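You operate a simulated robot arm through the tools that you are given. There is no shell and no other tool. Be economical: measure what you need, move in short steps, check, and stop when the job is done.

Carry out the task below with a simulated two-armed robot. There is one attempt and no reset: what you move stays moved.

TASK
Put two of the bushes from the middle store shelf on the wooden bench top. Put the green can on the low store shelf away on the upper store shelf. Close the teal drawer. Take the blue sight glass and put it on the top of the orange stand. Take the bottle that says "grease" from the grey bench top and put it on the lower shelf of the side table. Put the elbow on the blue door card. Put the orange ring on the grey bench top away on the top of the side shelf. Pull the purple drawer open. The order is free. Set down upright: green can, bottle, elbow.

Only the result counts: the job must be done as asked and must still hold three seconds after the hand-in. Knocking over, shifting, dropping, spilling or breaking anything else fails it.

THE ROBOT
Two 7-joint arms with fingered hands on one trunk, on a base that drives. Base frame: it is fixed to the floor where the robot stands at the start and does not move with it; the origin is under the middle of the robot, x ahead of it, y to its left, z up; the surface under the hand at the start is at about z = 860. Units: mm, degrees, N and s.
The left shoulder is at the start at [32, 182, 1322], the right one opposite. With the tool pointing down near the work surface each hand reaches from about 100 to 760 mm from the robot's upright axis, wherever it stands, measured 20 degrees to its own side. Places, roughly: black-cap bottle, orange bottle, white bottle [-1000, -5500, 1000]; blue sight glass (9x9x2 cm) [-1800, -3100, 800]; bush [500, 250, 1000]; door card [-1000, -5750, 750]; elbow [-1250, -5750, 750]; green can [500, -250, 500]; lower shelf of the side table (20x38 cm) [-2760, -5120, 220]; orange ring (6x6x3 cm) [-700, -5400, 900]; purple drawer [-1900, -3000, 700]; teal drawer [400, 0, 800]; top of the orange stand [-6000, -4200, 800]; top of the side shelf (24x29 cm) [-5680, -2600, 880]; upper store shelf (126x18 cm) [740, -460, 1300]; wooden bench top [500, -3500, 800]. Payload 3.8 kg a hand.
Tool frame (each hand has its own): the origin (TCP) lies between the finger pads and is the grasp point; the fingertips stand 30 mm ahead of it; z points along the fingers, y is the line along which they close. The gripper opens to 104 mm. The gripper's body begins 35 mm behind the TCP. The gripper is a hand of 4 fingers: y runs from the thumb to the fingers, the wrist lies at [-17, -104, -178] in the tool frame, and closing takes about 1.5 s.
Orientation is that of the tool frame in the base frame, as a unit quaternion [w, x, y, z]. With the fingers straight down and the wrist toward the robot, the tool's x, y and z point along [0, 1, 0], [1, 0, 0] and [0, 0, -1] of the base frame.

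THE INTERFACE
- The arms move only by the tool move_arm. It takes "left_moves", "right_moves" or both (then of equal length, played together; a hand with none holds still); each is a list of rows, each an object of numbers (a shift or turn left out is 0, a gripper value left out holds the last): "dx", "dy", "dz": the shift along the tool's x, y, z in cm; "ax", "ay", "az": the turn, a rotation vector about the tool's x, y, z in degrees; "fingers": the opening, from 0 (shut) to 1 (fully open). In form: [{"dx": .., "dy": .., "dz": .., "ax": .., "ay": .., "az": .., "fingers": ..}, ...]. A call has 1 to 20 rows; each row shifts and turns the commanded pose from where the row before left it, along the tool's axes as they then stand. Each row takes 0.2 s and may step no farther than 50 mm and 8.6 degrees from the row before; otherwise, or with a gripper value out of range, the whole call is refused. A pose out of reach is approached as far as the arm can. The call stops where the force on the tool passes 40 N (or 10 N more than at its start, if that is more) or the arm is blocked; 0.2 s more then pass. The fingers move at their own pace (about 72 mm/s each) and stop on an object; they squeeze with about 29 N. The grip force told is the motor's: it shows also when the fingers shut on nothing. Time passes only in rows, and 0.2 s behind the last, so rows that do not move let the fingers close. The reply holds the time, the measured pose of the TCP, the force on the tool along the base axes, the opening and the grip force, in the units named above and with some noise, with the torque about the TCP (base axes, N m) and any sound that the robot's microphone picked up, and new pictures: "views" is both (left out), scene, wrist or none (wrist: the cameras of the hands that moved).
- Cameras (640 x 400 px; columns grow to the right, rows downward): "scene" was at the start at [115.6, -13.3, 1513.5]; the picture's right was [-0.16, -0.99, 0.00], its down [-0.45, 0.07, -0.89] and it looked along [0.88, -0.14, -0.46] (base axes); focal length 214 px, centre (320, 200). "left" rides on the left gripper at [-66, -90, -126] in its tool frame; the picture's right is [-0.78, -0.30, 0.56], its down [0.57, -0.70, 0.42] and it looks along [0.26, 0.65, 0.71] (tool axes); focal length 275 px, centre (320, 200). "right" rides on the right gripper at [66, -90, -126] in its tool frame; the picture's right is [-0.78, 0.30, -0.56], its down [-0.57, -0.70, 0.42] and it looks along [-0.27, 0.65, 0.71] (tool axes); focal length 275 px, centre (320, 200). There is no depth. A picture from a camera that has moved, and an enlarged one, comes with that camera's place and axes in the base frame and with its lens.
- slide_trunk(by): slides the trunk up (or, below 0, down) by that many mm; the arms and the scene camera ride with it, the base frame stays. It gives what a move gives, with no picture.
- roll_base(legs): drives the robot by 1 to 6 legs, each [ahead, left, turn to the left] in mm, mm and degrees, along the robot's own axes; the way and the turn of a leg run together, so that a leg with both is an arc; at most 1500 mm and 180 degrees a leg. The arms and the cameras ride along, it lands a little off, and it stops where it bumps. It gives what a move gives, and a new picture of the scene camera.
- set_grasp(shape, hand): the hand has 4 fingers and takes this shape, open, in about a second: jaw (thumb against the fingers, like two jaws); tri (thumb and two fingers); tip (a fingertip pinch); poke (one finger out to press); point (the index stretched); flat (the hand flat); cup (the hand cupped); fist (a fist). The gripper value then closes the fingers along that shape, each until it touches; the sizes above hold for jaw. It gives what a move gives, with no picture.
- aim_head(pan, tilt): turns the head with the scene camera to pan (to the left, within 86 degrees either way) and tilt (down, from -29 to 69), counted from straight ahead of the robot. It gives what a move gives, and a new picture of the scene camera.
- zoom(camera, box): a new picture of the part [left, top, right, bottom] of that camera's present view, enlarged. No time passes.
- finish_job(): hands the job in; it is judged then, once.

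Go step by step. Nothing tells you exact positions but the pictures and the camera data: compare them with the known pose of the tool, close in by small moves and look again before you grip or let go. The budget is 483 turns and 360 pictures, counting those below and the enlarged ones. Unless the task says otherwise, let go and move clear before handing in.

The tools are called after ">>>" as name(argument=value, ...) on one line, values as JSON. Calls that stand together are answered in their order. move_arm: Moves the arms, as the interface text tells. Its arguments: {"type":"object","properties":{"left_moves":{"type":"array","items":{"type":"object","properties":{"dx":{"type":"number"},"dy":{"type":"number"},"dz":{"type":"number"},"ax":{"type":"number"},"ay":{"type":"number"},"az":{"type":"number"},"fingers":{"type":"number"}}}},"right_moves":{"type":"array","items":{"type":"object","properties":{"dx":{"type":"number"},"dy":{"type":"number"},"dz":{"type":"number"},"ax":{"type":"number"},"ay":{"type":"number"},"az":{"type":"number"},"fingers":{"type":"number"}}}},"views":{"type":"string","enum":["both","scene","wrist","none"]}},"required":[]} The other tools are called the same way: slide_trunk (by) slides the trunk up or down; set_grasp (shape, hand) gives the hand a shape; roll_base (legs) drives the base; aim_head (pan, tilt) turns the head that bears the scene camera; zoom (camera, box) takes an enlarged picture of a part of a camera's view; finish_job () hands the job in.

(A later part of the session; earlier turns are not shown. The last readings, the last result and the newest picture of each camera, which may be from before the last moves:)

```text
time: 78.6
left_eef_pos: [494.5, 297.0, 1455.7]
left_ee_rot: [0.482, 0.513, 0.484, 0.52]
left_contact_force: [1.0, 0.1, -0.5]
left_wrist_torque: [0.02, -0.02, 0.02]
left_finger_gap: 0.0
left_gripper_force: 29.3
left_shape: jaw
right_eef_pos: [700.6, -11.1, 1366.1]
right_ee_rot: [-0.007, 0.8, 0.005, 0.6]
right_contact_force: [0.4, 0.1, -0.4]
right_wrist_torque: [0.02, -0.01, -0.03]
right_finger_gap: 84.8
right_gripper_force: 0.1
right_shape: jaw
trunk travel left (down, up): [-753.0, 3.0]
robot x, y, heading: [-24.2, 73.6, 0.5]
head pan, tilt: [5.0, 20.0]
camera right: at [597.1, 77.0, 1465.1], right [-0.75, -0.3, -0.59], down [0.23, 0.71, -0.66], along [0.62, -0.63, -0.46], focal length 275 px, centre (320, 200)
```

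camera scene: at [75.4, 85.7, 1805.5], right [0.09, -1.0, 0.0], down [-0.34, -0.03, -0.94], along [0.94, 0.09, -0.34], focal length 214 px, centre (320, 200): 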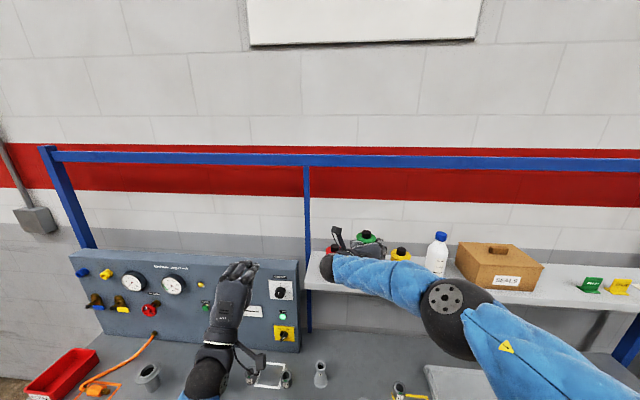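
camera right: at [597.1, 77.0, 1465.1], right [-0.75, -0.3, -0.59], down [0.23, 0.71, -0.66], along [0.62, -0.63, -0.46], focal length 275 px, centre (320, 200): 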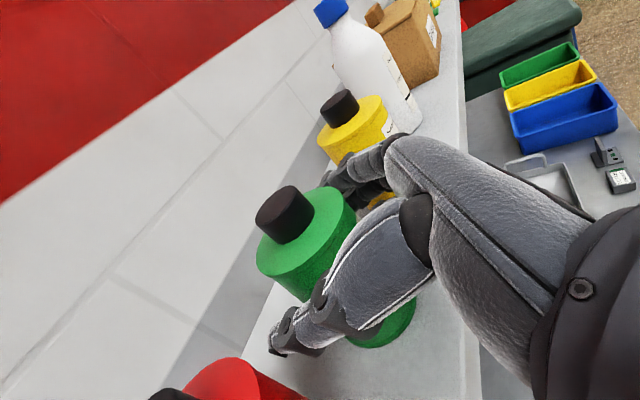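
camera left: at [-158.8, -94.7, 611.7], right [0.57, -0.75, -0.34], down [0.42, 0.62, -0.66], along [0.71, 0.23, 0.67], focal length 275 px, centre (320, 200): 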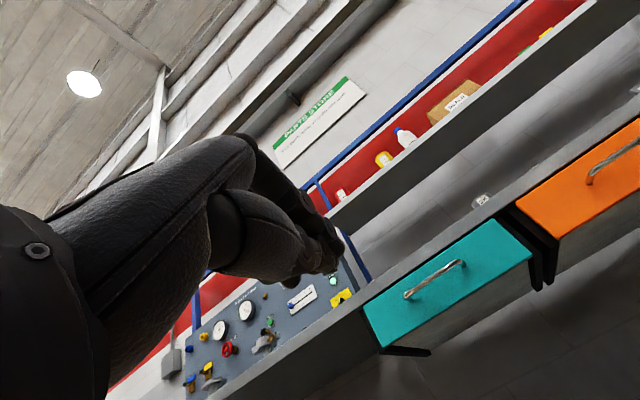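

Released. I back the base straight out.

>>> roll_base(legs=[[-80, 0, 0], [-420, 0, 0]])

>>> zoom(camera="right", box=[0, 0, 640, 400])

```text
time: 81.9
left_eef_pos: [-12.2, 291.9, 1454.8]
left_ee_rot: [0.482, 0.513, 0.484, 0.52]
left_contact_force: [1.1, 1.0, -0.4]
left_wrist_torque: [-0.01, 0.0, 0.02]
left_finger_gap: 0.0
left_gripper_force: 28.9
left_shape: jaw
right_eef_pos: [193.7, -13.6, 1367.1]
right_ee_rot: [-0.008, 0.8, 0.005, 0.599]
right_contact_force: [0.2, -0.3, 0.3]
right_wrist_torque: [0.0, -0.01, -0.02]
right_finger_gap: 85.1
right_gripper_force: 0.1
right_shape: jaw
trunk travel left (down, up): [-753.0, 3.0]
robot x, y, heading: [-532.0, 73.0, 0.3]
head pan, tilt: [5.0, 20.0]
camera scene: at [-429.6, 83.1, 1805.3], right [0.09, -1.0, 0.0], down [-0.34, -0.03, -0.94], along [0.94, 0.09, -0.34], focal length 214 px, centre (320, 200)
```

scene: 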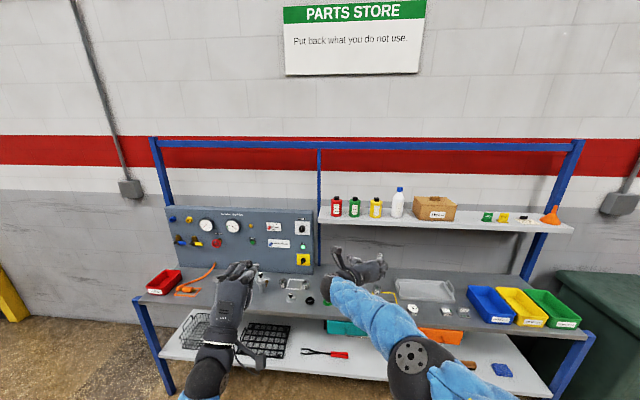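

```text
1.00 times, centred on (320, 200) of right (not enlarged: the box is as wide or as high as the picture)
camera zoom: at [89.6, 74.0, 1465.0], right [-0.75, -0.3, -0.59], down [0.23, 0.71, -0.66], along [0.62, -0.63, -0.46], focal length 275 px, centre (320, 200)
```

zoom: 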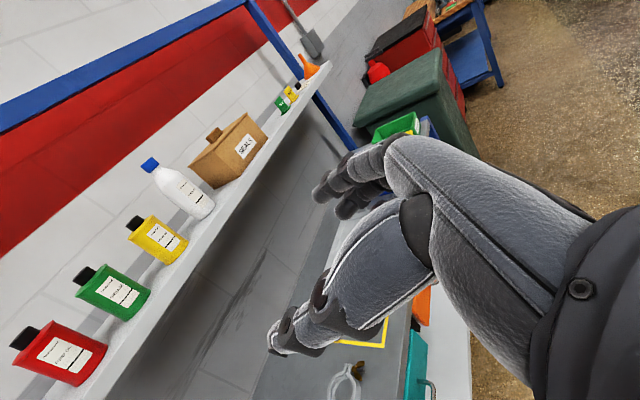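

The green can stands upright on the upper shelf. Now the bushes: I'll lower the trunk and look closely at the four candidates.

>>> slide_trunk(by=-280)

>>> roll_base(legs=[[250, 0, 0]])

>>> aim_head(pan=0, tilt=40)

>>> zoom(camera="scene", box=[180, 120, 500, 320])

```text
time: 84.7
left_eef_pos: [-12.2, 291.5, 1175.3]
left_ee_rot: [0.483, 0.513, 0.483, 0.519]
left_contact_force: [-0.3, -0.4, 0.8]
left_wrist_torque: [-0.01, 0.01, 0.05]
left_finger_gap: 0.1
left_gripper_force: 28.7
left_shape: jaw
right_eef_pos: [192.0, -14.4, 1087.0]
right_ee_rot: [-0.008, 0.799, 0.004, 0.601]
right_contact_force: [0.0, 0.2, 0.2]
right_wrist_torque: [0.02, 0.02, -0.02]
right_finger_gap: 84.9
right_gripper_force: 0.1
right_shape: jaw
trunk travel left (down, up): [-473.0, 283.0]
robot x, y, heading: [-532.1, 72.6, 0.2]
head pan, tilt: [5.0, 20.0]
```

```text
time: 86.5
left_eef_pos: [241.4, 292.1, 1173.7]
left_ee_rot: [0.482, 0.512, 0.485, 0.52]
left_contact_force: [0.3, 1.0, -1.3]
left_wrist_torque: [0.05, -0.01, 0.01]
left_finger_gap: 0.0
left_gripper_force: 29.0
left_shape: jaw
right_eef_pos: [445.2, -14.6, 1086.2]
right_ee_rot: [-0.008, 0.8, 0.005, 0.6]
right_contact_force: [0.2, 0.2, 0.7]
right_wrist_torque: [0.01, 0.0, 0.01]
right_finger_gap: 84.9
right_gripper_force: 0.0
right_shape: jaw
trunk travel left (down, up): [-473.0, 283.0]
robot x, y, heading: [-280.7, 77.7, 0.2]
head pan, tilt: [5.0, 20.0]
camera scene: at [-161.6, 83.9, 1524.8], right [0.09, -1.0, 0.0], down [-0.34, -0.03, -0.94], along [0.94, 0.08, -0.34], focal length 214 px, centre (320, 200)
```

scene: 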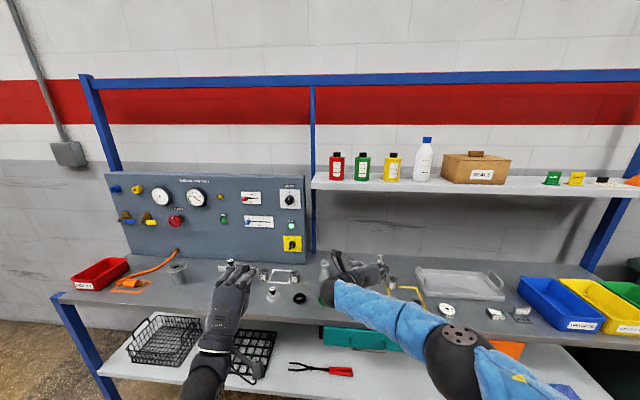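

```text
time: 87.3
left_eef_pos: [239.1, 292.0, 1175.4]
left_ee_rot: [0.483, 0.513, 0.483, 0.519]
left_contact_force: [0.4, 0.5, -0.6]
left_wrist_torque: [0.03, 0.03, 0.05]
left_finger_gap: 0.0
left_gripper_force: 28.7
left_shape: jaw
right_eef_pos: [443.5, -13.4, 1087.6]
right_ee_rot: [-0.008, 0.801, 0.004, 0.599]
right_contact_force: [-0.4, 0.1, -0.7]
right_wrist_torque: [0.02, -0.01, -0.02]
right_finger_gap: 85.0
right_gripper_force: 0.1
right_shape: jaw
trunk travel left (down, up): [-473.0, 283.0]
robot x, y, heading: [-281.1, 73.5, 0.1]
head pan, tilt: [0.0, 40.0]
camera scene: at [-170.9, 75.7, 1493.6], right [0.0, -1.0, 0.0], down [-0.64, 0.0, -0.77], along [0.77, 0.0, -0.64], focal length 214 px, centre (320, 200)
```

scene: 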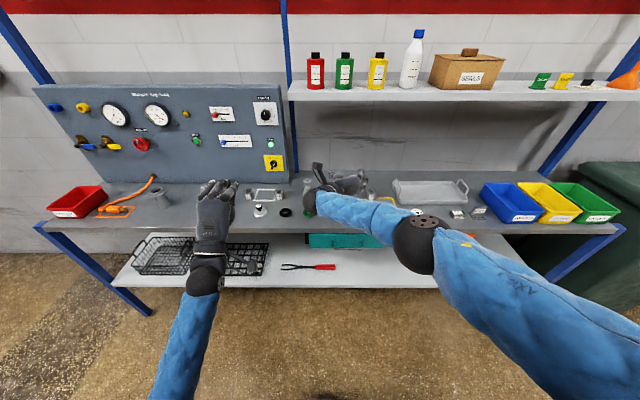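

```text
2.00 times, centred on (340, 220) of scene
camera zoom: at [-170.9, 75.7, 1493.6], right [0.0, -1.0, 0.0], down [-0.64, 0.0, -0.77], along [0.77, 0.0, -0.64], focal length 429 px, centre (280, 160)
```

zoom: 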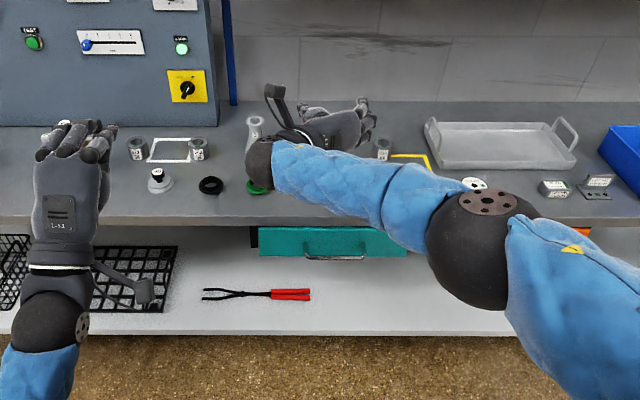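

I'll turn both hands to point straight down for picking from above, drawing the right arm in first.

>>> move_arm(left_moves=[{"ax": 8.18, "fingers": 1}, {"ax": 8.18}, {"ax": 8.18}, {"ax": 8.18}, {"ax": 8.18}, {"ax": 8.18}, {"ax": 8.18}, {"ax": 8.18}, {"ax": 8.18}, {"ax": 8.18}, {"ax": 8.18}, {}, {}, {}, {}], right_moves=[{"dz": -5, "fingers": 1}, {"dz": -5}, {"dz": -5}, {"dz": -5}, {"dz": -4}, {"az": -8.18, "dy": 3}, {"az": -8.18, "dy": 3}, {"az": -8.18, "dy": 3}, {"az": -8.18, "dy": 3}, {"az": -8.18}, {"az": -8.18}, {"az": -8.18}, {"az": -8.18}, {"az": -8.18}, {"az": -8.18}], views="scene")

```text
time: 90.5
left_eef_pos: [238.5, 293.5, 1175.2]
left_ee_rot: [-0.022, 0.704, 0.71, 0.025]
left_contact_force: [-0.4, 0.4, -0.3]
left_wrist_torque: [-0.02, 0.0, 0.01]
left_finger_gap: 103.8
left_gripper_force: 0.0
left_shape: jaw
right_eef_pos: [271.1, -128.0, 1193.4]
right_ee_rot: [0.227, 0.735, 0.318, 0.554]
right_contact_force: [-0.2, 0.5, 1.0]
right_wrist_torque: [-0.03, 0.02, 0.01]
right_finger_gap: 103.8
right_gripper_force: 0.1
right_shape: jaw
right hand out of reach, approached as far as the arm can: row 8, 9, 10, 11, 12, 13, 14, 15
trunk travel left (down, up): [-473.0, 283.0]
robot x, y, heading: [-284.7, 70.2, 0.6]
head pan, tilt: [0.0, 40.0]
camera scene: at [-170.7, 76.1, 1493.6], right [0.0, -1.0, 0.0], down [-0.64, 0.0, -0.77], along [0.77, 0.0, -0.64], focal length 214 px, centre (320, 200)
```

scene: 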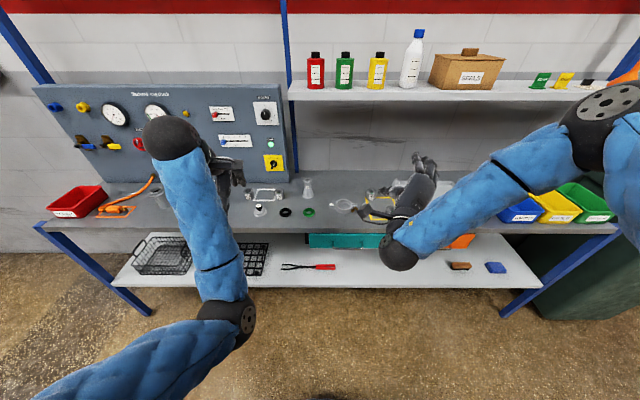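

The left hand points down. I'll turn the right hand the rest of the way with one combined rotation.

>>> move_arm(right_moves=[{"ax": 6.93, "ay": -2.9, "az": -3.7}, {"ax": 6.93, "ay": -2.9, "az": -3.7}, {"ax": 6.93, "ay": -2.9, "az": -3.7}, {"ax": 6.93, "ay": -2.9, "az": -3.7}, {"ax": 6.93, "ay": -2.9, "az": -3.7}, {"ax": 6.93, "ay": -2.9, "az": -3.7}, {"ax": 6.93, "ay": -2.9, "az": -3.7}, {"ax": 6.93, "ay": -2.9, "az": -3.7}, {"ax": 6.93, "ay": -2.9, "az": -3.7}, {"ax": 6.93, "ay": -2.9, "az": -3.7}], views="both")

```text
time: 92.8
left_eef_pos: [239.0, 290.8, 1174.6]
left_ee_rot: [-0.021, 0.704, 0.71, 0.024]
left_contact_force: [-0.6, 0.0, 0.1]
left_wrist_torque: [0.0, 0.02, 0.01]
left_finger_gap: 104.0
left_gripper_force: 0.1
left_shape: jaw
right_eef_pos: [63.8, 8.3, 1151.3]
right_ee_rot: [-0.004, 0.71, 0.703, 0.029]
right_contact_force: [-0.4, 0.0, 0.1]
right_wrist_torque: [-0.01, -0.01, 0.02]
right_finger_gap: 103.8
right_gripper_force: 0.0
right_shape: jaw
right hand out of reach, approached as far as the arm can: row 1, 2, 3, 4, 5, 6, 7, 8, 9, 10
trunk travel left (down, up): [-473.0, 283.0]
robot x, y, heading: [-282.6, 73.9, 0.2]
head pan, tilt: [0.0, 40.0]
camera scene: at [-171.4, 73.6, 1492.7], right [-0.02, -1.0, 0.0], down [-0.65, 0.01, -0.76], along [0.76, -0.02, -0.65], focal length 214 px, centre (320, 200)
camera right: at [-30.2, 70.1, 1275.8], right [0.27, -0.8, 0.53], down [-0.69, -0.55, -0.47], along [0.67, -0.24, -0.7], focal length 275 px, centre (320, 200)
```

scene: 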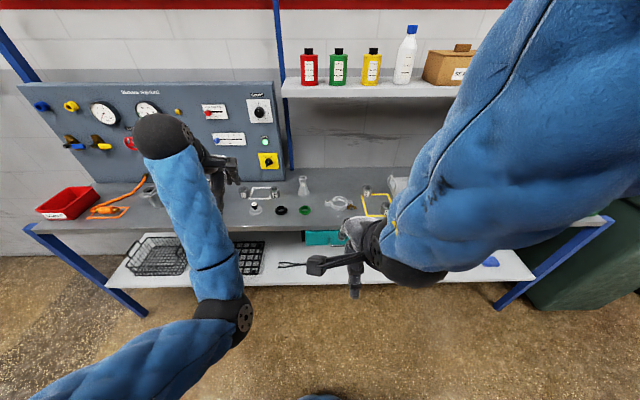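
right: 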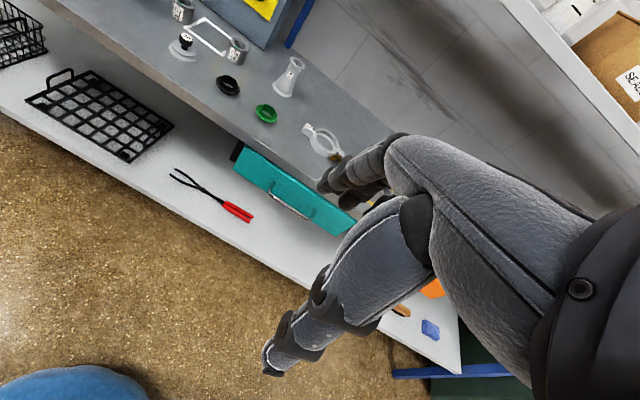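

Both hands point down. I'll move the right hand outward and forward to a comfortable place.

>>> move_arm(right_moves=[{"dx": -3.5, "dy": 3.5}, {"dx": -3.5, "dy": 3.5}, {"dx": -3.5, "dy": 3.5}, {"dx": -3.5, "dy": 3.5}, {"dx": -3, "dy": 3.5}], views="scene")

```text
time: 94.0
left_eef_pos: [239.8, 292.5, 1175.1]
left_ee_rot: [-0.021, 0.704, 0.71, 0.025]
left_contact_force: [-0.2, -0.1, -1.1]
left_wrist_torque: [-0.01, -0.03, 0.0]
left_finger_gap: 104.1
left_gripper_force: 0.0
left_shape: jaw
right_eef_pos: [63.2, 7.3, 1151.9]
right_ee_rot: [-0.002, 0.71, 0.703, 0.03]
right_contact_force: [-0.4, 0.0, 0.0]
right_wrist_torque: [0.0, 0.0, 0.02]
right_finger_gap: 103.7
right_gripper_force: 0.1
right_shape: jaw
right hand out of reach, approached as far as the arm can: row 1, 2, 3, 4, 5
trunk travel left (down, up): [-473.0, 283.0]
robot x, y, heading: [-279.9, 70.5, 0.0]
head pan, tilt: [0.0, 40.0]
camera scene: at [-171.4, 73.9, 1492.7], right [-0.02, -1.0, 0.0], down [-0.65, 0.01, -0.76], along [0.76, -0.01, -0.65], focal length 214 px, centre (320, 200)
```

scene: 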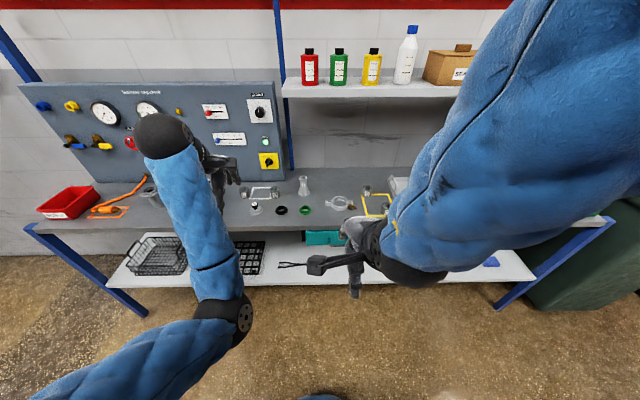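

The right arm is stuck in an elbow-up branch. I'll unwind the wrist somewhat while raising and moving right.

>>> move_arm(right_moves=[{"az": 8.2}, {"az": 8.2}, {"az": 8.2}, {"az": 8.2}, {"az": 8.2}, {"az": 8.2}, {"az": 8.2}, {"az": 8.2}], views="scene")

```text
time: 95.8
left_eef_pos: [239.7, 292.1, 1173.7]
left_ee_rot: [-0.02, 0.705, 0.709, 0.026]
left_contact_force: [0.2, -0.3, 0.1]
left_wrist_torque: [-0.01, -0.01, -0.01]
left_finger_gap: 104.0
left_gripper_force: 0.2
left_shape: jaw
right_eef_pos: [56.8, -51.6, 1148.2]
right_ee_rot: [-0.078, 0.931, 0.336, 0.116]
right_contact_force: [0.4, 0.1, 0.3]
right_wrist_torque: [0.03, -0.05, 0.01]
right_finger_gap: 103.6
right_gripper_force: 0.1
right_shape: jaw
right hand out of reach, approached as far as the arm can: row 1, 2, 3, 4, 5, 6, 7, 8
trunk travel left (down, up): [-473.0, 283.0]
robot x, y, heading: [-280.0, 74.2, 0.3]
head pan, tilt: [0.0, 40.0]
camera scene: at [-171.7, 72.8, 1492.1], right [-0.03, -1.0, 0.0], down [-0.66, 0.02, -0.75], along [0.75, -0.02, -0.66], focal length 214 px, centre (320, 200)
```

scene: 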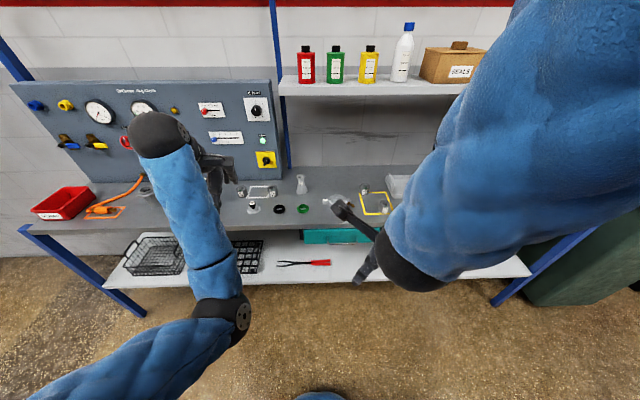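

>>> move_arm(right_moves=[{"dy": 5}, {"dy": 5}, {"dy": 5}, {"dy": 5, "az": 8}, {"az": 8}, {"az": 8}], views="scene")

```text
time: 97.2
left_eef_pos: [239.3, 292.3, 1174.9]
left_ee_rot: [-0.022, 0.704, 0.709, 0.025]
left_contact_force: [-0.7, 0.0, -0.2]
left_wrist_torque: [-0.02, -0.02, 0.0]
left_finger_gap: 103.6
left_gripper_force: 0.0
left_shape: jaw
right_eef_pos: [83.2, -111.5, 1081.3]
right_ee_rot: [-0.1, 0.981, 0.135, 0.096]
right_contact_force: [0.0, 0.9, 1.1]
right_wrist_torque: [0.02, 0.02, 0.0]
right_finger_gap: 104.0
right_gripper_force: 0.0
right_shape: jaw
right hand out of reach, approached as far as the arm can: row 1, 2, 3, 4
trunk travel left (down, up): [-473.0, 283.0]
robot x, y, heading: [-280.7, 74.7, 0.3]
head pan, tilt: [0.0, 40.0]
camera scene: at [-170.1, 74.6, 1493.5], right [0.0, -1.0, 0.0], down [-0.64, 0.0, -0.77], along [0.77, 0.0, -0.64], focal length 214 px, centre (320, 200)
```

scene: 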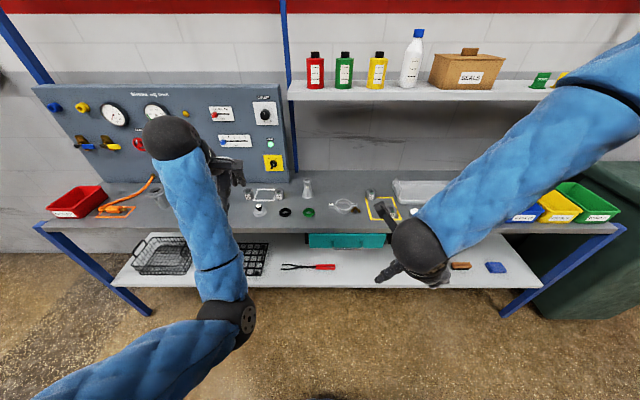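

The arm is free again. I'll move it further forward and right, then try turning to the standard orientation from there.

>>> move_arm(right_moves=[{"dx": 4, "dy": 2}, {"dx": 4, "dy": 2}, {"dx": 4, "dy": 2}, {"dx": 3, "dy": 1}, {"az": -8.2}, {"az": -8.2}, {"az": -8.2}, {"az": -8.2}, {"az": -8.2}, {"az": -8.2}, {"az": -8.2}, {"az": -8.2}, {"az": -8.2}], views="scene")

```text
time: 100.0
left_eef_pos: [238.5, 292.4, 1175.1]
left_ee_rot: [-0.021, 0.704, 0.709, 0.025]
left_contact_force: [-0.8, -0.3, 0.4]
left_wrist_torque: [-0.03, 0.0, 0.04]
left_finger_gap: 103.8
left_gripper_force: 0.0
left_shape: jaw
right_eef_pos: [51.5, 21.6, 1059.3]
right_ee_rot: [-0.016, 0.709, 0.692, 0.137]
right_contact_force: [0.7, 0.1, 0.1]
right_wrist_torque: [-0.01, -0.02, 0.02]
right_finger_gap: 104.1
right_gripper_force: 0.1
right_shape: jaw
right hand out of reach, approached as far as the arm can: row 1, 2, 3, 4, 5, 6, 7, 8, 9, 10, 11, 12, 13
trunk travel left (down, up): [-473.0, 283.0]
robot x, y, heading: [-283.1, 77.9, 0.2]
head pan, tilt: [0.0, 40.0]
camera scene: at [-171.4, 76.5, 1493.6], right [0.0, -1.0, 0.0], down [-0.64, 0.0, -0.77], along [0.77, 0.0, -0.64], focal length 214 px, centre (320, 200)
```

scene: 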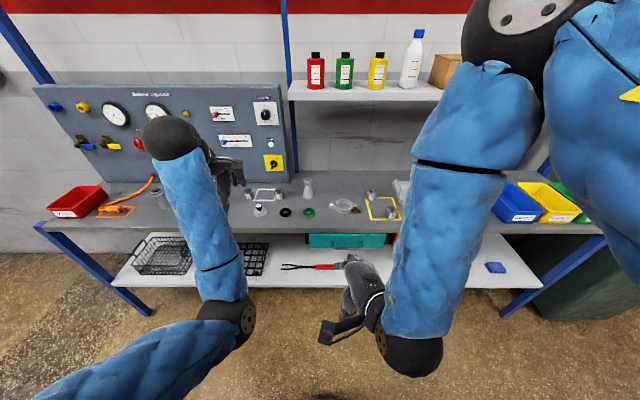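

I'll unwind again, move the hand well out to the right-front first (where the turn worked originally), and then retry.

>>> move_arm(right_moves=[{"az": 8.2}, {"az": 8.2}, {"az": 8.2}, {"az": 8.2}, {"az": 8.2}, {"az": 8.2}, {"az": 8.2}, {"az": 8.2}, {"az": 8.2}, {"dy": 4}, {"dy": 4}, {"dy": 4}, {"dy": 4}], views="none")

>>> move_arm(right_moves=[{"ay": 8.2, "dz": 2}, {"ay": 8.2, "dz": 2}, {"ay": 8.2, "dz": 2}, {"ay": 8.2, "dz": 2}, {"ay": 8.2, "dz": 2}, {"ay": 8.2, "dz": 2}, {"ay": 8.2, "dz": 2}, {"ay": 8.2, "dz": 2}, {"ay": 8.2, "dz": 2}], views="scene")

```text
time: 102.8
left_eef_pos: [238.2, 291.4, 1174.4]
left_ee_rot: [-0.021, 0.705, 0.709, 0.026]
left_contact_force: [-0.2, -0.1, -0.6]
left_wrist_torque: [0.01, 0.02, 0.0]
left_finger_gap: 104.0
left_gripper_force: 0.1
left_shape: jaw
right_eef_pos: [96.6, -129.2, 1031.7]
right_ee_rot: [-0.101, 0.981, 0.137, 0.097]
right_contact_force: [-0.5, -1.0, 0.7]
right_wrist_torque: [0.01, 0.04, 0.01]
right_finger_gap: 103.9
right_gripper_force: 0.0
right_shape: jaw
trunk travel left (down, up): [-473.0, 283.0]
robot x, y, heading: [-279.0, 72.4, -0.1]
head pan, tilt: [0.0, 40.0]
```

```text
time: 104.8
left_eef_pos: [239.1, 291.9, 1175.2]
left_ee_rot: [-0.02, 0.704, 0.71, 0.024]
left_contact_force: [-0.1, 0.3, -0.7]
left_wrist_torque: [0.0, 0.03, -0.01]
left_finger_gap: 104.0
left_gripper_force: 0.0
left_shape: jaw
right_eef_pos: [205.9, -75.4, 917.5]
right_ee_rot: [-0.162, 0.725, 0.048, 0.668]
right_contact_force: [-0.2, 0.2, 0.2]
right_wrist_torque: [0.02, 0.04, 0.0]
right_finger_gap: 103.9
right_gripper_force: 0.0
right_shape: jaw
trunk travel left (down, up): [-473.0, 283.0]
robot x, y, heading: [-282.9, 74.5, -0.0]
head pan, tilt: [0.0, 40.0]
camera scene: at [-170.7, 75.8, 1493.6], right [0.0, -1.0, 0.0], down [-0.64, 0.0, -0.77], along [0.77, 0.0, -0.64], focal length 214 px, centre (320, 200)
```

scene: 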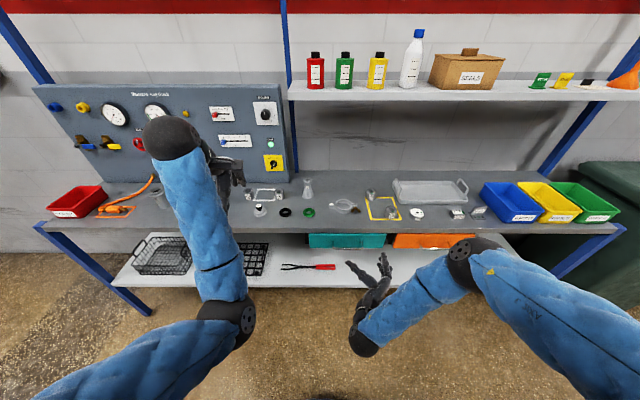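

Back in the free handshake pose. I'll move up and out to the right, then roll.

>>> move_arm(right_moves=[{"dx": 4, "dy": 2.8}, {"dx": 4, "dy": 2.8}, {"dx": 4, "dy": 2.8}, {"dx": 4, "dy": 2.8, "dz": 2}, {"dx": 4, "dy": 2.8, "dz": 2}, {"dx": 4, "dy": 2.8, "dz": 2}, {"dy": 3, "dz": 2}, {"dy": 3, "dz": 2}], views="none")

>>> move_arm(right_moves=[{"az": -8.18}, {"az": -8.18}, {"az": -8.18}, {"az": -8.18}, {"az": -8.18}, {"az": -8.18}, {"az": -8.18}, {"az": -8.18}, {"az": -8.18}, {"az": -8.18}], views="scene")

```text
refused: row 4 steps farther than a row can; nothing moved
```

```text
time: 107.0
left_eef_pos: [238.5, 292.0, 1175.4]
left_ee_rot: [-0.021, 0.704, 0.709, 0.025]
left_contact_force: [-0.5, 0.2, -0.3]
left_wrist_torque: [0.04, 0.01, -0.04]
left_finger_gap: 103.7
left_gripper_force: 0.1
left_shape: jaw
right_eef_pos: [224.2, -85.5, 884.1]
right_ee_rot: [0.315, 0.516, 0.511, 0.611]
right_contact_force: [0.0, -0.1, -0.2]
right_wrist_torque: [0.02, 0.01, 0.02]
right_finger_gap: 103.8
right_gripper_force: 0.0
right_shape: jaw
right hand out of reach, approached as far as the arm can: row 9, 10
trunk travel left (down, up): [-473.0, 283.0]
robot x, y, heading: [-280.9, 71.5, 0.0]
head pan, tilt: [0.0, 40.0]
camera scene: at [-171.3, 75.6, 1493.6], right [0.0, -1.0, 0.0], down [-0.64, 0.0, -0.77], along [0.77, 0.0, -0.64], focal length 214 px, centre (320, 200)
```

scene: 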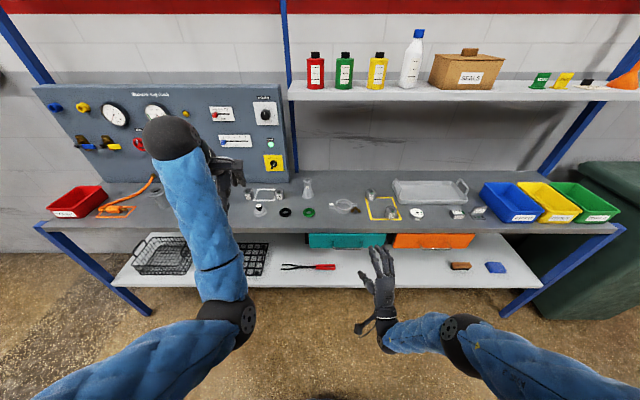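

The roll worked at this lower spot. Now I'll raise the hand and pitch it down to the standard pose.

>>> move_arm(right_moves=[{"dy": 4}, {"dy": 4}, {"dy": 4}, {"dy": 4}, {"dy": 4}, {"ax": 7.53, "ay": -2.4}, {"ax": 7.53, "ay": -2.4}, {"ax": 7.53, "ay": -2.4}, {"ax": 7.53, "ay": -2.4}, {"ax": 7.53, "ay": -2.4}, {"ax": 7.53, "ay": -2.4}, {"ax": 7.53, "ay": -2.4}, {"ax": 7.53, "ay": -2.4}, {"ax": 7.53, "ay": -2.4}, {"ax": 7.53, "ay": -2.4}, {"ax": 7.53, "ay": -2.4}], views="scene")

```text
time: 110.3
left_eef_pos: [239.8, 292.0, 1174.3]
left_ee_rot: [-0.021, 0.704, 0.709, 0.026]
left_contact_force: [-0.7, 0.5, 0.2]
left_wrist_torque: [0.0, -0.01, 0.0]
left_finger_gap: 104.1
left_gripper_force: 0.0
left_shape: jaw
right_eef_pos: [368.3, -210.0, 962.5]
right_ee_rot: [0.235, 0.608, 0.588, 0.479]
right_contact_force: [0.6, 0.3, -0.4]
right_wrist_torque: [0.0, -0.02, 0.04]
right_finger_gap: 103.7
right_gripper_force: 0.0
right_shape: jaw
right hand out of reach, approached as far as the arm can: row 1, 2, 3, 4, 5, 6, 7, 8, 9, 10, 11, 12, 13, 14, 15, 16
trunk travel left (down, up): [-473.0, 283.0]
robot x, y, heading: [-280.5, 74.7, 0.4]
head pan, tilt: [0.0, 40.0]
camera scene: at [-170.9, 75.6, 1493.6], right [0.0, -1.0, 0.0], down [-0.64, 0.0, -0.77], along [0.77, 0.0, -0.64], focal length 214 px, centre (320, 200)
```

scene: 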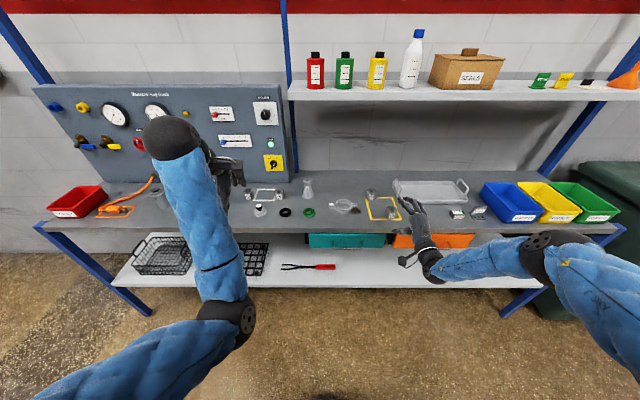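

>>> move_arm(right_moves=[{"dz": -4}, {"dz": -4}, {"dz": -4}, {"dz": -4}, {}, {}], views="scene")

```text
time: 111.8
left_eef_pos: [238.6, 290.6, 1175.8]
left_ee_rot: [-0.022, 0.705, 0.709, 0.026]
left_contact_force: [-0.3, -0.7, -0.4]
left_wrist_torque: [0.02, 0.01, -0.01]
left_finger_gap: 103.9
left_gripper_force: 0.0
left_shape: jaw
right_eef_pos: [283.5, -311.4, 980.0]
right_ee_rot: [0.235, 0.608, 0.587, 0.48]
right_contact_force: [-0.2, 0.0, -0.7]
right_wrist_torque: [-0.03, -0.02, 0.0]
right_finger_gap: 103.7
right_gripper_force: 0.0
right_shape: jaw
right hand out of reach, approached as far as the arm can: row 1, 2, 3, 4
trunk travel left (down, up): [-473.0, 283.0]
robot x, y, heading: [-277.1, 69.3, 0.2]
head pan, tilt: [0.0, 40.0]
camera scene: at [-171.3, 75.1, 1493.6], right [0.0, -1.0, 0.0], down [-0.64, 0.0, -0.77], along [0.77, 0.0, -0.64], focal length 214 px, centre (320, 200)
```

scene: 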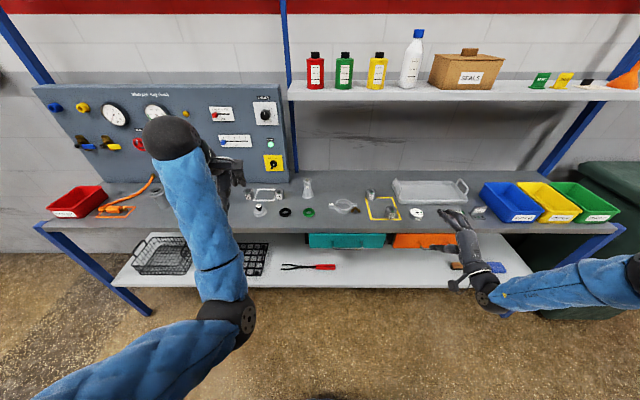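

I'll retry the pitch from here, in small increments.

>>> move_arm(right_moves=[{"ax": 7.5, "ay": -2.5}, {"ax": 7.5, "ay": -2.5}, {"ax": 7.5, "ay": -2.5}, {"ax": 7.5, "ay": -2.5}, {"ax": 7.5, "ay": -2.5}, {"ax": 7.5, "ay": -2.5}, {"ax": 7.5, "ay": -2.5}, {"ax": 7.5, "ay": -2.5}], views="scene")

```text
time: 113.5
left_eef_pos: [239.5, 291.5, 1174.5]
left_ee_rot: [-0.021, 0.704, 0.709, 0.024]
left_contact_force: [0.6, -0.4, -0.5]
left_wrist_torque: [0.01, -0.01, 0.0]
left_finger_gap: 104.0
left_gripper_force: 0.0
left_shape: jaw
right_eef_pos: [296.1, -327.3, 970.4]
right_ee_rot: [0.207, 0.632, 0.612, 0.428]
right_contact_force: [-0.5, -0.5, -0.3]
right_wrist_torque: [0.0, 0.01, 0.02]
right_finger_gap: 103.9
right_gripper_force: 0.0
right_shape: jaw
right hand out of reach, approached as far as the arm can: row 1, 2, 3, 4, 5, 6, 7, 8
trunk travel left (down, up): [-473.0, 283.0]
robot x, y, heading: [-281.2, 73.1, 0.3]
head pan, tilt: [0.0, 40.0]
camera scene: at [-170.9, 75.5, 1493.6], right [0.0, -1.0, 0.0], down [-0.64, 0.0, -0.77], along [0.77, 0.0, -0.64], focal length 214 px, centre (320, 200)
```

scene: 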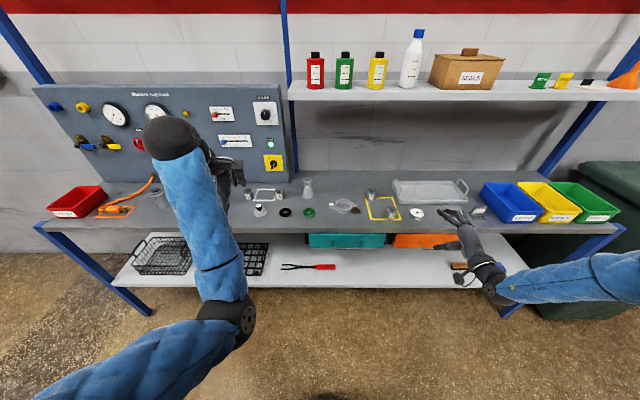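

The elbow is low, which blocks the pitch. At the start the hand was high, so I'll raise it straight up first and pitch it there.

>>> move_arm(right_moves=[{"dx": 1.4, "dy": 3.9, "dz": -2.7}, {"dx": 1.4, "dy": 3.9, "dz": -2.7}, {"dx": 1.4, "dy": 3.9, "dz": -2.7}, {"dx": 1.4, "dy": 3.9, "dz": -2.7}, {"dx": 1.4, "dy": 3.9, "dz": -2.7}, {"dx": 1.4, "dy": 3.9, "dz": -2.7}, {"dx": 1.4, "dy": 3.9, "dz": -2.7}, {"dx": 1.4, "dy": 3.9, "dz": -2.7}, {"dx": 1.4, "dy": 3.9, "dz": -2.7}, {"dx": 1.4, "dy": 3.9, "dz": -2.7}, {"dx": 1.4, "dy": 3.9, "dz": -2.7}, {"dx": 1.4, "dy": 3.9, "dz": -2.7}], views="scene")

```text
time: 116.2
left_eef_pos: [238.8, 292.5, 1174.8]
left_ee_rot: [-0.021, 0.704, 0.709, 0.026]
left_contact_force: [0.4, 0.6, -0.3]
left_wrist_torque: [0.02, -0.04, 0.0]
left_finger_gap: 103.6
left_gripper_force: 0.0
left_shape: jaw
right_eef_pos: [298.0, -369.5, 1054.4]
right_ee_rot: [0.202, 0.63, 0.614, 0.431]
right_contact_force: [0.2, 0.1, 0.2]
right_wrist_torque: [0.01, -0.01, 0.0]
right_finger_gap: 103.9
right_gripper_force: 0.0
right_shape: jaw
right hand out of reach, approached as far as the arm can: row 1, 2, 3, 4, 5, 6, 7, 8, 9, 10, 11, 12
trunk travel left (down, up): [-473.0, 283.0]
robot x, y, heading: [-282.6, 74.7, 0.3]
head pan, tilt: [0.0, 40.0]
camera scene: at [-170.9, 75.5, 1493.6], right [0.0, -1.0, 0.0], down [-0.64, 0.0, -0.77], along [0.77, 0.0, -0.64], focal length 214 px, centre (320, 200)
```

scene: 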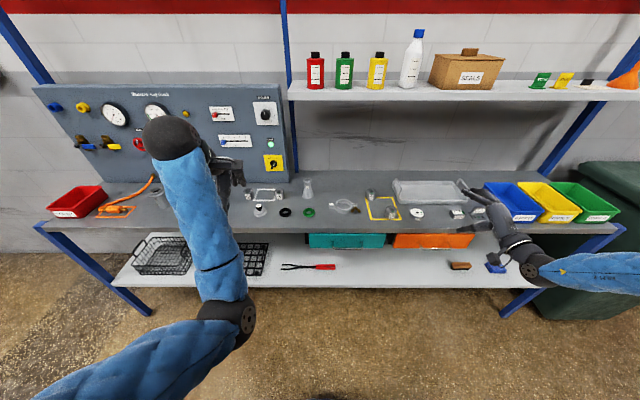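

I'll relax the pitch (fingers forward), raise the hand high, then pitch down up there.

>>> move_arm(right_moves=[{"ax": -8}, {"ax": -8}, {"ax": -8}, {"ax": -8}, {"ax": -8}, {"dy": 4.8}, {"dy": 4.8}, {"dy": 4.8}, {"dy": 4.8}, {"dy": 4.8}, {"dy": 4.8}, {"dy": 4.8}, {"dy": 4.8}, {"dy": 4.8}, {"dy": 4.8}], views="scene")

```text
time: 119.3
left_eef_pos: [238.9, 292.2, 1175.5]
left_ee_rot: [-0.021, 0.705, 0.709, 0.025]
left_contact_force: [-1.1, -0.6, -0.2]
left_wrist_torque: [0.01, -0.01, -0.02]
left_finger_gap: 103.6
left_gripper_force: 0.1
left_shape: jaw
right_eef_pos: [268.3, -528.8, 1507.2]
right_ee_rot: [0.41, 0.524, 0.43, 0.611]
right_contact_force: [0.8, -0.1, -0.3]
right_wrist_torque: [-0.02, 0.02, 0.01]
right_finger_gap: 104.0
right_gripper_force: 0.0
right_shape: jaw
right hand out of reach, approached as far as the arm can: row 9, 10, 12
trunk travel left (down, up): [-473.0, 283.0]
robot x, y, heading: [-281.4, 74.1, 0.1]
head pan, tilt: [0.0, 40.0]
camera scene: at [-171.3, 75.8, 1493.6], right [0.0, -1.0, 0.0], down [-0.64, 0.0, -0.77], along [0.77, 0.0, -0.64], focal length 214 px, centre (320, 200)
```

scene: 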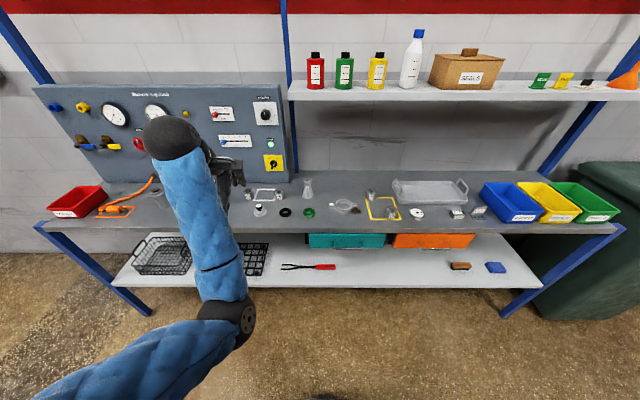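

>>> move_arm(right_moves=[{"ax": 7.76, "ay": -1.52, "az": -0.71}, {"ax": 7.76, "ay": -1.52, "az": -0.71}, {"ax": 7.76, "ay": -1.52, "az": -0.71}, {"ax": 7.76, "ay": -1.52, "az": -0.71}, {"ax": 7.76, "ay": -1.52, "az": -0.71}, {"ax": 7.76, "ay": -1.52, "az": -0.71}, {"ax": 7.76, "ay": -1.52, "az": -0.71}, {"ax": 7.76, "ay": -1.52, "az": -0.71}, {"ax": 7.76, "ay": -1.52, "az": -0.71}, {"ax": 7.76, "ay": -1.52, "az": -0.71}, {"ax": 7.76, "ay": -1.52, "az": -0.71}, {"ax": 7.76, "ay": -1.52, "az": -0.71}], views="none")

```text
time: 122.0
left_eef_pos: [238.8, 291.8, 1175.7]
left_ee_rot: [-0.021, 0.704, 0.709, 0.025]
left_contact_force: [0.2, -0.3, 0.3]
left_wrist_torque: [0.03, -0.01, 0.02]
left_finger_gap: 104.0
left_gripper_force: 0.1
left_shape: jaw
right_eef_pos: [200.8, -475.4, 1451.3]
right_ee_rot: [0.085, 0.715, 0.684, 0.119]
right_contact_force: [0.1, 0.8, 0.4]
right_wrist_torque: [0.01, -0.02, -0.03]
right_finger_gap: 104.2
right_gripper_force: 0.2
right_shape: jaw
right hand out of reach, approached as far as the arm can: row 3, 5, 6, 7, 8, 9, 10, 11, 12
trunk travel left (down, up): [-473.0, 283.0]
robot x, y, heading: [-280.6, 74.2, 0.4]
head pan, tilt: [0.0, 40.0]
```

>>> move_arm(right_moves=[{"dx": 4, "dz": -2}, {"dx": 4, "dz": -2}, {"dx": 4, "dz": -2}, {"dx": 4, "ax": 5.5, "ay": -1, "az": -0.8}, {"dx": 4, "ax": 5.5, "ay": -1, "az": -0.8}, {"dx": 4, "ax": 5.5, "ay": -1, "az": -0.8}], views="scene")

```text
time: 123.3
left_eef_pos: [238.8, 293.6, 1173.4]
left_ee_rot: [-0.02, 0.704, 0.71, 0.024]
left_contact_force: [0.4, 1.0, 0.4]
left_wrist_torque: [-0.03, 0.0, 0.01]
left_finger_gap: 103.7
left_gripper_force: 0.0
left_shape: jaw
right_eef_pos: [192.6, -235.1, 1519.5]
right_ee_rot: [0.002, 0.709, 0.705, -0.001]
right_contact_force: [-0.4, -0.1, -0.5]
right_wrist_torque: [0.0, 0.02, 0.0]
right_finger_gap: 103.9
right_gripper_force: 0.0
right_shape: jaw
trunk travel left (down, up): [-473.0, 283.0]
robot x, y, heading: [-277.7, 73.3, 0.0]
head pan, tilt: [0.0, 40.0]
camera scene: at [-170.0, 77.6, 1493.5], right [0.0, -1.0, 0.0], down [-0.64, 0.0, -0.77], along [0.77, 0.0, -0.64], focal length 214 px, centre (320, 200)
```

scene: 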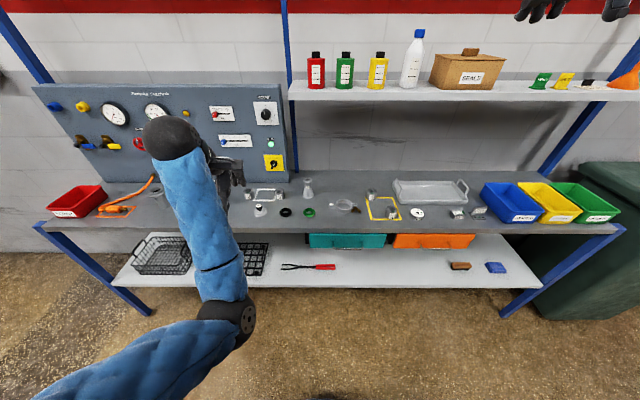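

The right hand is back in the standard pose. Now an enlarged look at the bushes.

>>> zoom(camera="scene", box=[220, 150, 440, 260])

```text
2.91 times, centred on (330, 205) of scene
camera zoom: at [-170.0, 77.6, 1493.5], right [0.0, -1.0, 0.0], down [-0.64, 0.0, -0.77], along [0.77, 0.0, -0.64], focal length 624 px, centre (291, 186)
```

zoom: 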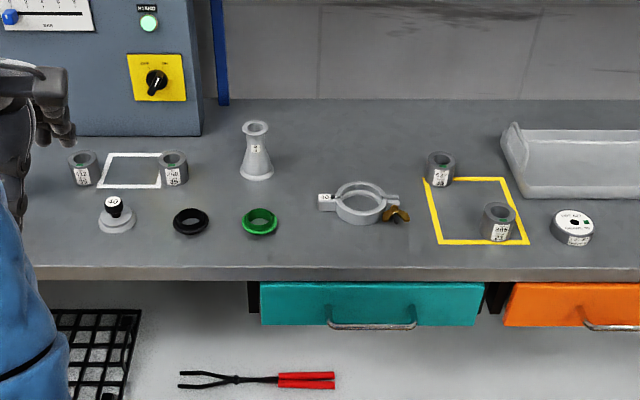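

All four bushes look alike. I'll use the two at the yellow frame: the front one at about (476, -212) with the right hand, then the rear one at (599, -153) with the left.

>>> roll_base(legs=[[200, -60, 0]])

>>> move_arm(right_moves=[{"dz": 5, "dx": 1.2, "dy": 1.2}, {"dz": 4.7, "dx": 1.2, "dy": 1.2}, {"dz": 4.7, "dx": 1.2, "dy": 1.2}, {"dz": 4.7, "dx": 1.2, "dy": 1.2}, {"dz": 4.7, "dx": 1.2, "dy": 1.2}, {"dz": 4.7, "dx": 1.2}, {"dz": 4.7, "dx": 1}, {"dz": 4.7}, {"dz": 4.7}], views="both")

```text
time: 125.0
left_eef_pos: [441.7, 233.8, 1175.7]
left_ee_rot: [-0.021, 0.704, 0.709, 0.025]
left_contact_force: [1.1, -1.0, 0.1]
left_wrist_torque: [0.04, 0.01, -0.01]
left_finger_gap: 103.8
left_gripper_force: 0.0
left_shape: jaw
right_eef_pos: [396.3, -294.0, 1518.2]
right_ee_rot: [0.002, 0.708, 0.707, 0.001]
right_contact_force: [0.5, 0.0, 0.0]
right_wrist_torque: [-0.03, 0.0, -0.05]
right_finger_gap: 104.1
right_gripper_force: 0.0
right_shape: jaw
trunk travel left (down, up): [-473.0, 283.0]
robot x, y, heading: [-82.8, 18.2, 0.1]
head pan, tilt: [0.0, 40.0]
camera scene: at [33.2, 17.2, 1493.5], right [0.0, -1.0, 0.0], down [-0.64, 0.0, -0.77], along [0.77, 0.0, -0.64], focal length 214 px, centre (320, 200)
```

scene: 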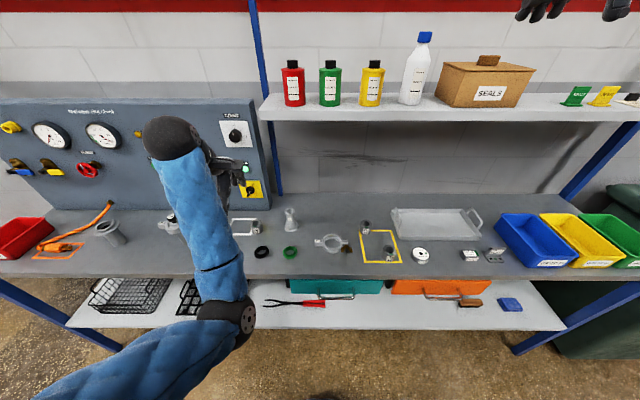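

```text
refused: row 1 steps farther than a row can; nothing moved
```

>>> move_arm(right_moves=[{"dz": 4.5, "dx": 1.2, "dy": 1.2}, {"dz": 4.5, "dx": 1.2, "dy": 1.2}, {"dz": 4.5, "dx": 1.2, "dy": 1.2}, {"dz": 4.5, "dx": 1.2, "dy": 1.2}, {"dz": 4.5, "dx": 1.2, "dy": 1.2}, {"dz": 4.5, "dx": 1.2, "dy": 1.2}, {"dz": 4.5, "dx": 1, "dy": 0.8}, {"dz": 4.5}, {"dz": 4.5}, {"dz": 4.5}], views="both")

```text
time: 127.2
left_eef_pos: [441.7, 234.8, 1175.7]
left_ee_rot: [-0.022, 0.705, 0.709, 0.024]
left_contact_force: [-0.4, -0.9, -0.7]
left_wrist_torque: [-0.03, -0.01, 0.02]
left_finger_gap: 103.9
left_gripper_force: 0.0
left_shape: jaw
right_eef_pos: [478.0, -213.9, 1067.8]
right_ee_rot: [0.002, 0.708, 0.706, 0.001]
right_contact_force: [0.0, 1.9, -0.5]
right_wrist_torque: [0.05, -0.01, -0.01]
right_finger_gap: 104.1
right_gripper_force: 0.0
right_shape: jaw
trunk travel left (down, up): [-473.0, 283.0]
robot x, y, heading: [-75.8, 13.6, 0.3]
head pan, tilt: [0.0, 40.0]
camera scene: at [32.5, 17.2, 1493.6], right [0.0, -1.0, 0.0], down [-0.64, 0.0, -0.77], along [0.77, 0.0, -0.64], focal length 214 px, centre (320, 200)
camera right: at [388.3, -146.8, 1192.7], right [0.29, -0.78, 0.56], down [-0.7, -0.57, -0.43], along [0.65, -0.27, -0.71], focal length 275 px, centre (320, 200)
```

scene: 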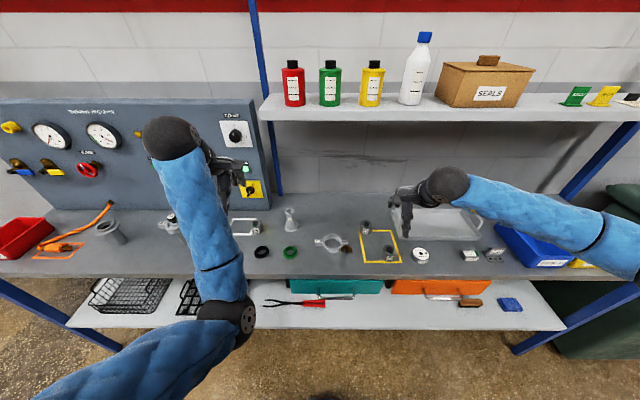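
right: 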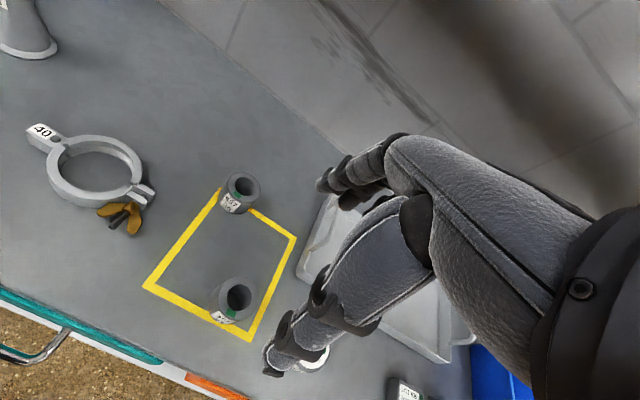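

The wrist view confirms the bush at (479, -213). I'll descend most of the way and check.

>>> move_arm(right_moves=[{"dz": 3}, {"dz": 3}, {"dz": 3}, {"dz": 3}, {"dz": 2}], views="wrist")

```text
time: 128.4
left_eef_pos: [441.5, 234.6, 1175.3]
left_ee_rot: [-0.022, 0.703, 0.71, 0.025]
left_contact_force: [-0.6, 0.5, -0.2]
left_wrist_torque: [0.01, 0.0, 0.02]
left_finger_gap: 104.0
left_gripper_force: 0.1
left_shape: jaw
right_eef_pos: [478.8, -214.2, 928.8]
right_ee_rot: [0.001, 0.708, 0.707, 0.001]
right_contact_force: [0.5, -0.5, -0.2]
right_wrist_torque: [0.01, 0.01, 0.02]
right_finger_gap: 104.0
right_gripper_force: 0.1
right_shape: jaw
trunk travel left (down, up): [-473.0, 283.0]
robot x, y, heading: [-74.1, 13.6, 0.2]
head pan, tilt: [0.0, 40.0]
camera right: at [388.2, -146.6, 1052.8], right [0.29, -0.77, 0.56], down [-0.7, -0.57, -0.43], along [0.65, -0.27, -0.71], focal length 275 px, centre (320, 200)
```

right: 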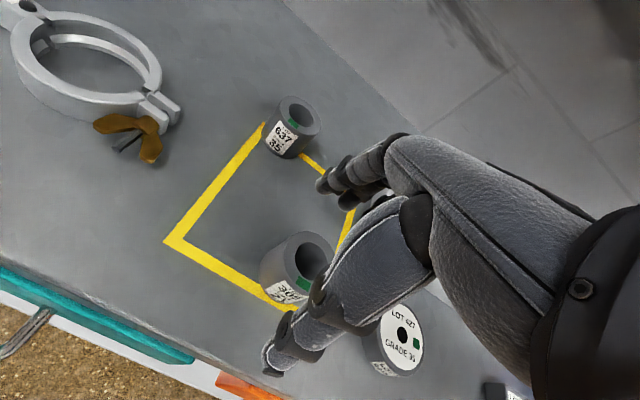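

The bush sits between thumb and fingers. Down 27 mm more and close.

>>> move_arm(right_moves=[{"dz": 1.5}, {"dz": 1.2}, {"fingers": 0}, {}, {}, {}, {}, {}, {}, {}], views="wrist")

```text
time: 130.6
left_eef_pos: [443.7, 234.5, 1175.6]
left_ee_rot: [-0.021, 0.704, 0.71, 0.025]
left_contact_force: [0.7, 0.3, -0.6]
left_wrist_torque: [0.0, -0.03, 0.02]
left_finger_gap: 104.0
left_gripper_force: 0.1
left_shape: jaw
right_eef_pos: [478.0, -213.3, 901.0]
right_ee_rot: [0.001, 0.707, 0.707, 0.0]
right_contact_force: [0.3, 0.7, -0.3]
right_wrist_torque: [0.01, -0.05, 0.05]
right_finger_gap: 36.2
right_gripper_force: 29.2
right_shape: jaw
trunk travel left (down, up): [-473.0, 283.0]
robot x, y, heading: [-76.0, 15.2, 0.4]
head pan, tilt: [0.0, 40.0]
camera right: at [388.2, -146.6, 1026.5], right [0.29, -0.78, 0.56], down [-0.7, -0.57, -0.43], along [0.65, -0.27, -0.71], focal length 275 px, centre (320, 200)
```

right: 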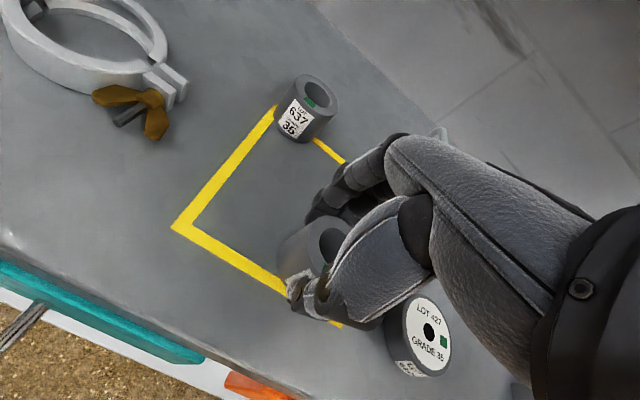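

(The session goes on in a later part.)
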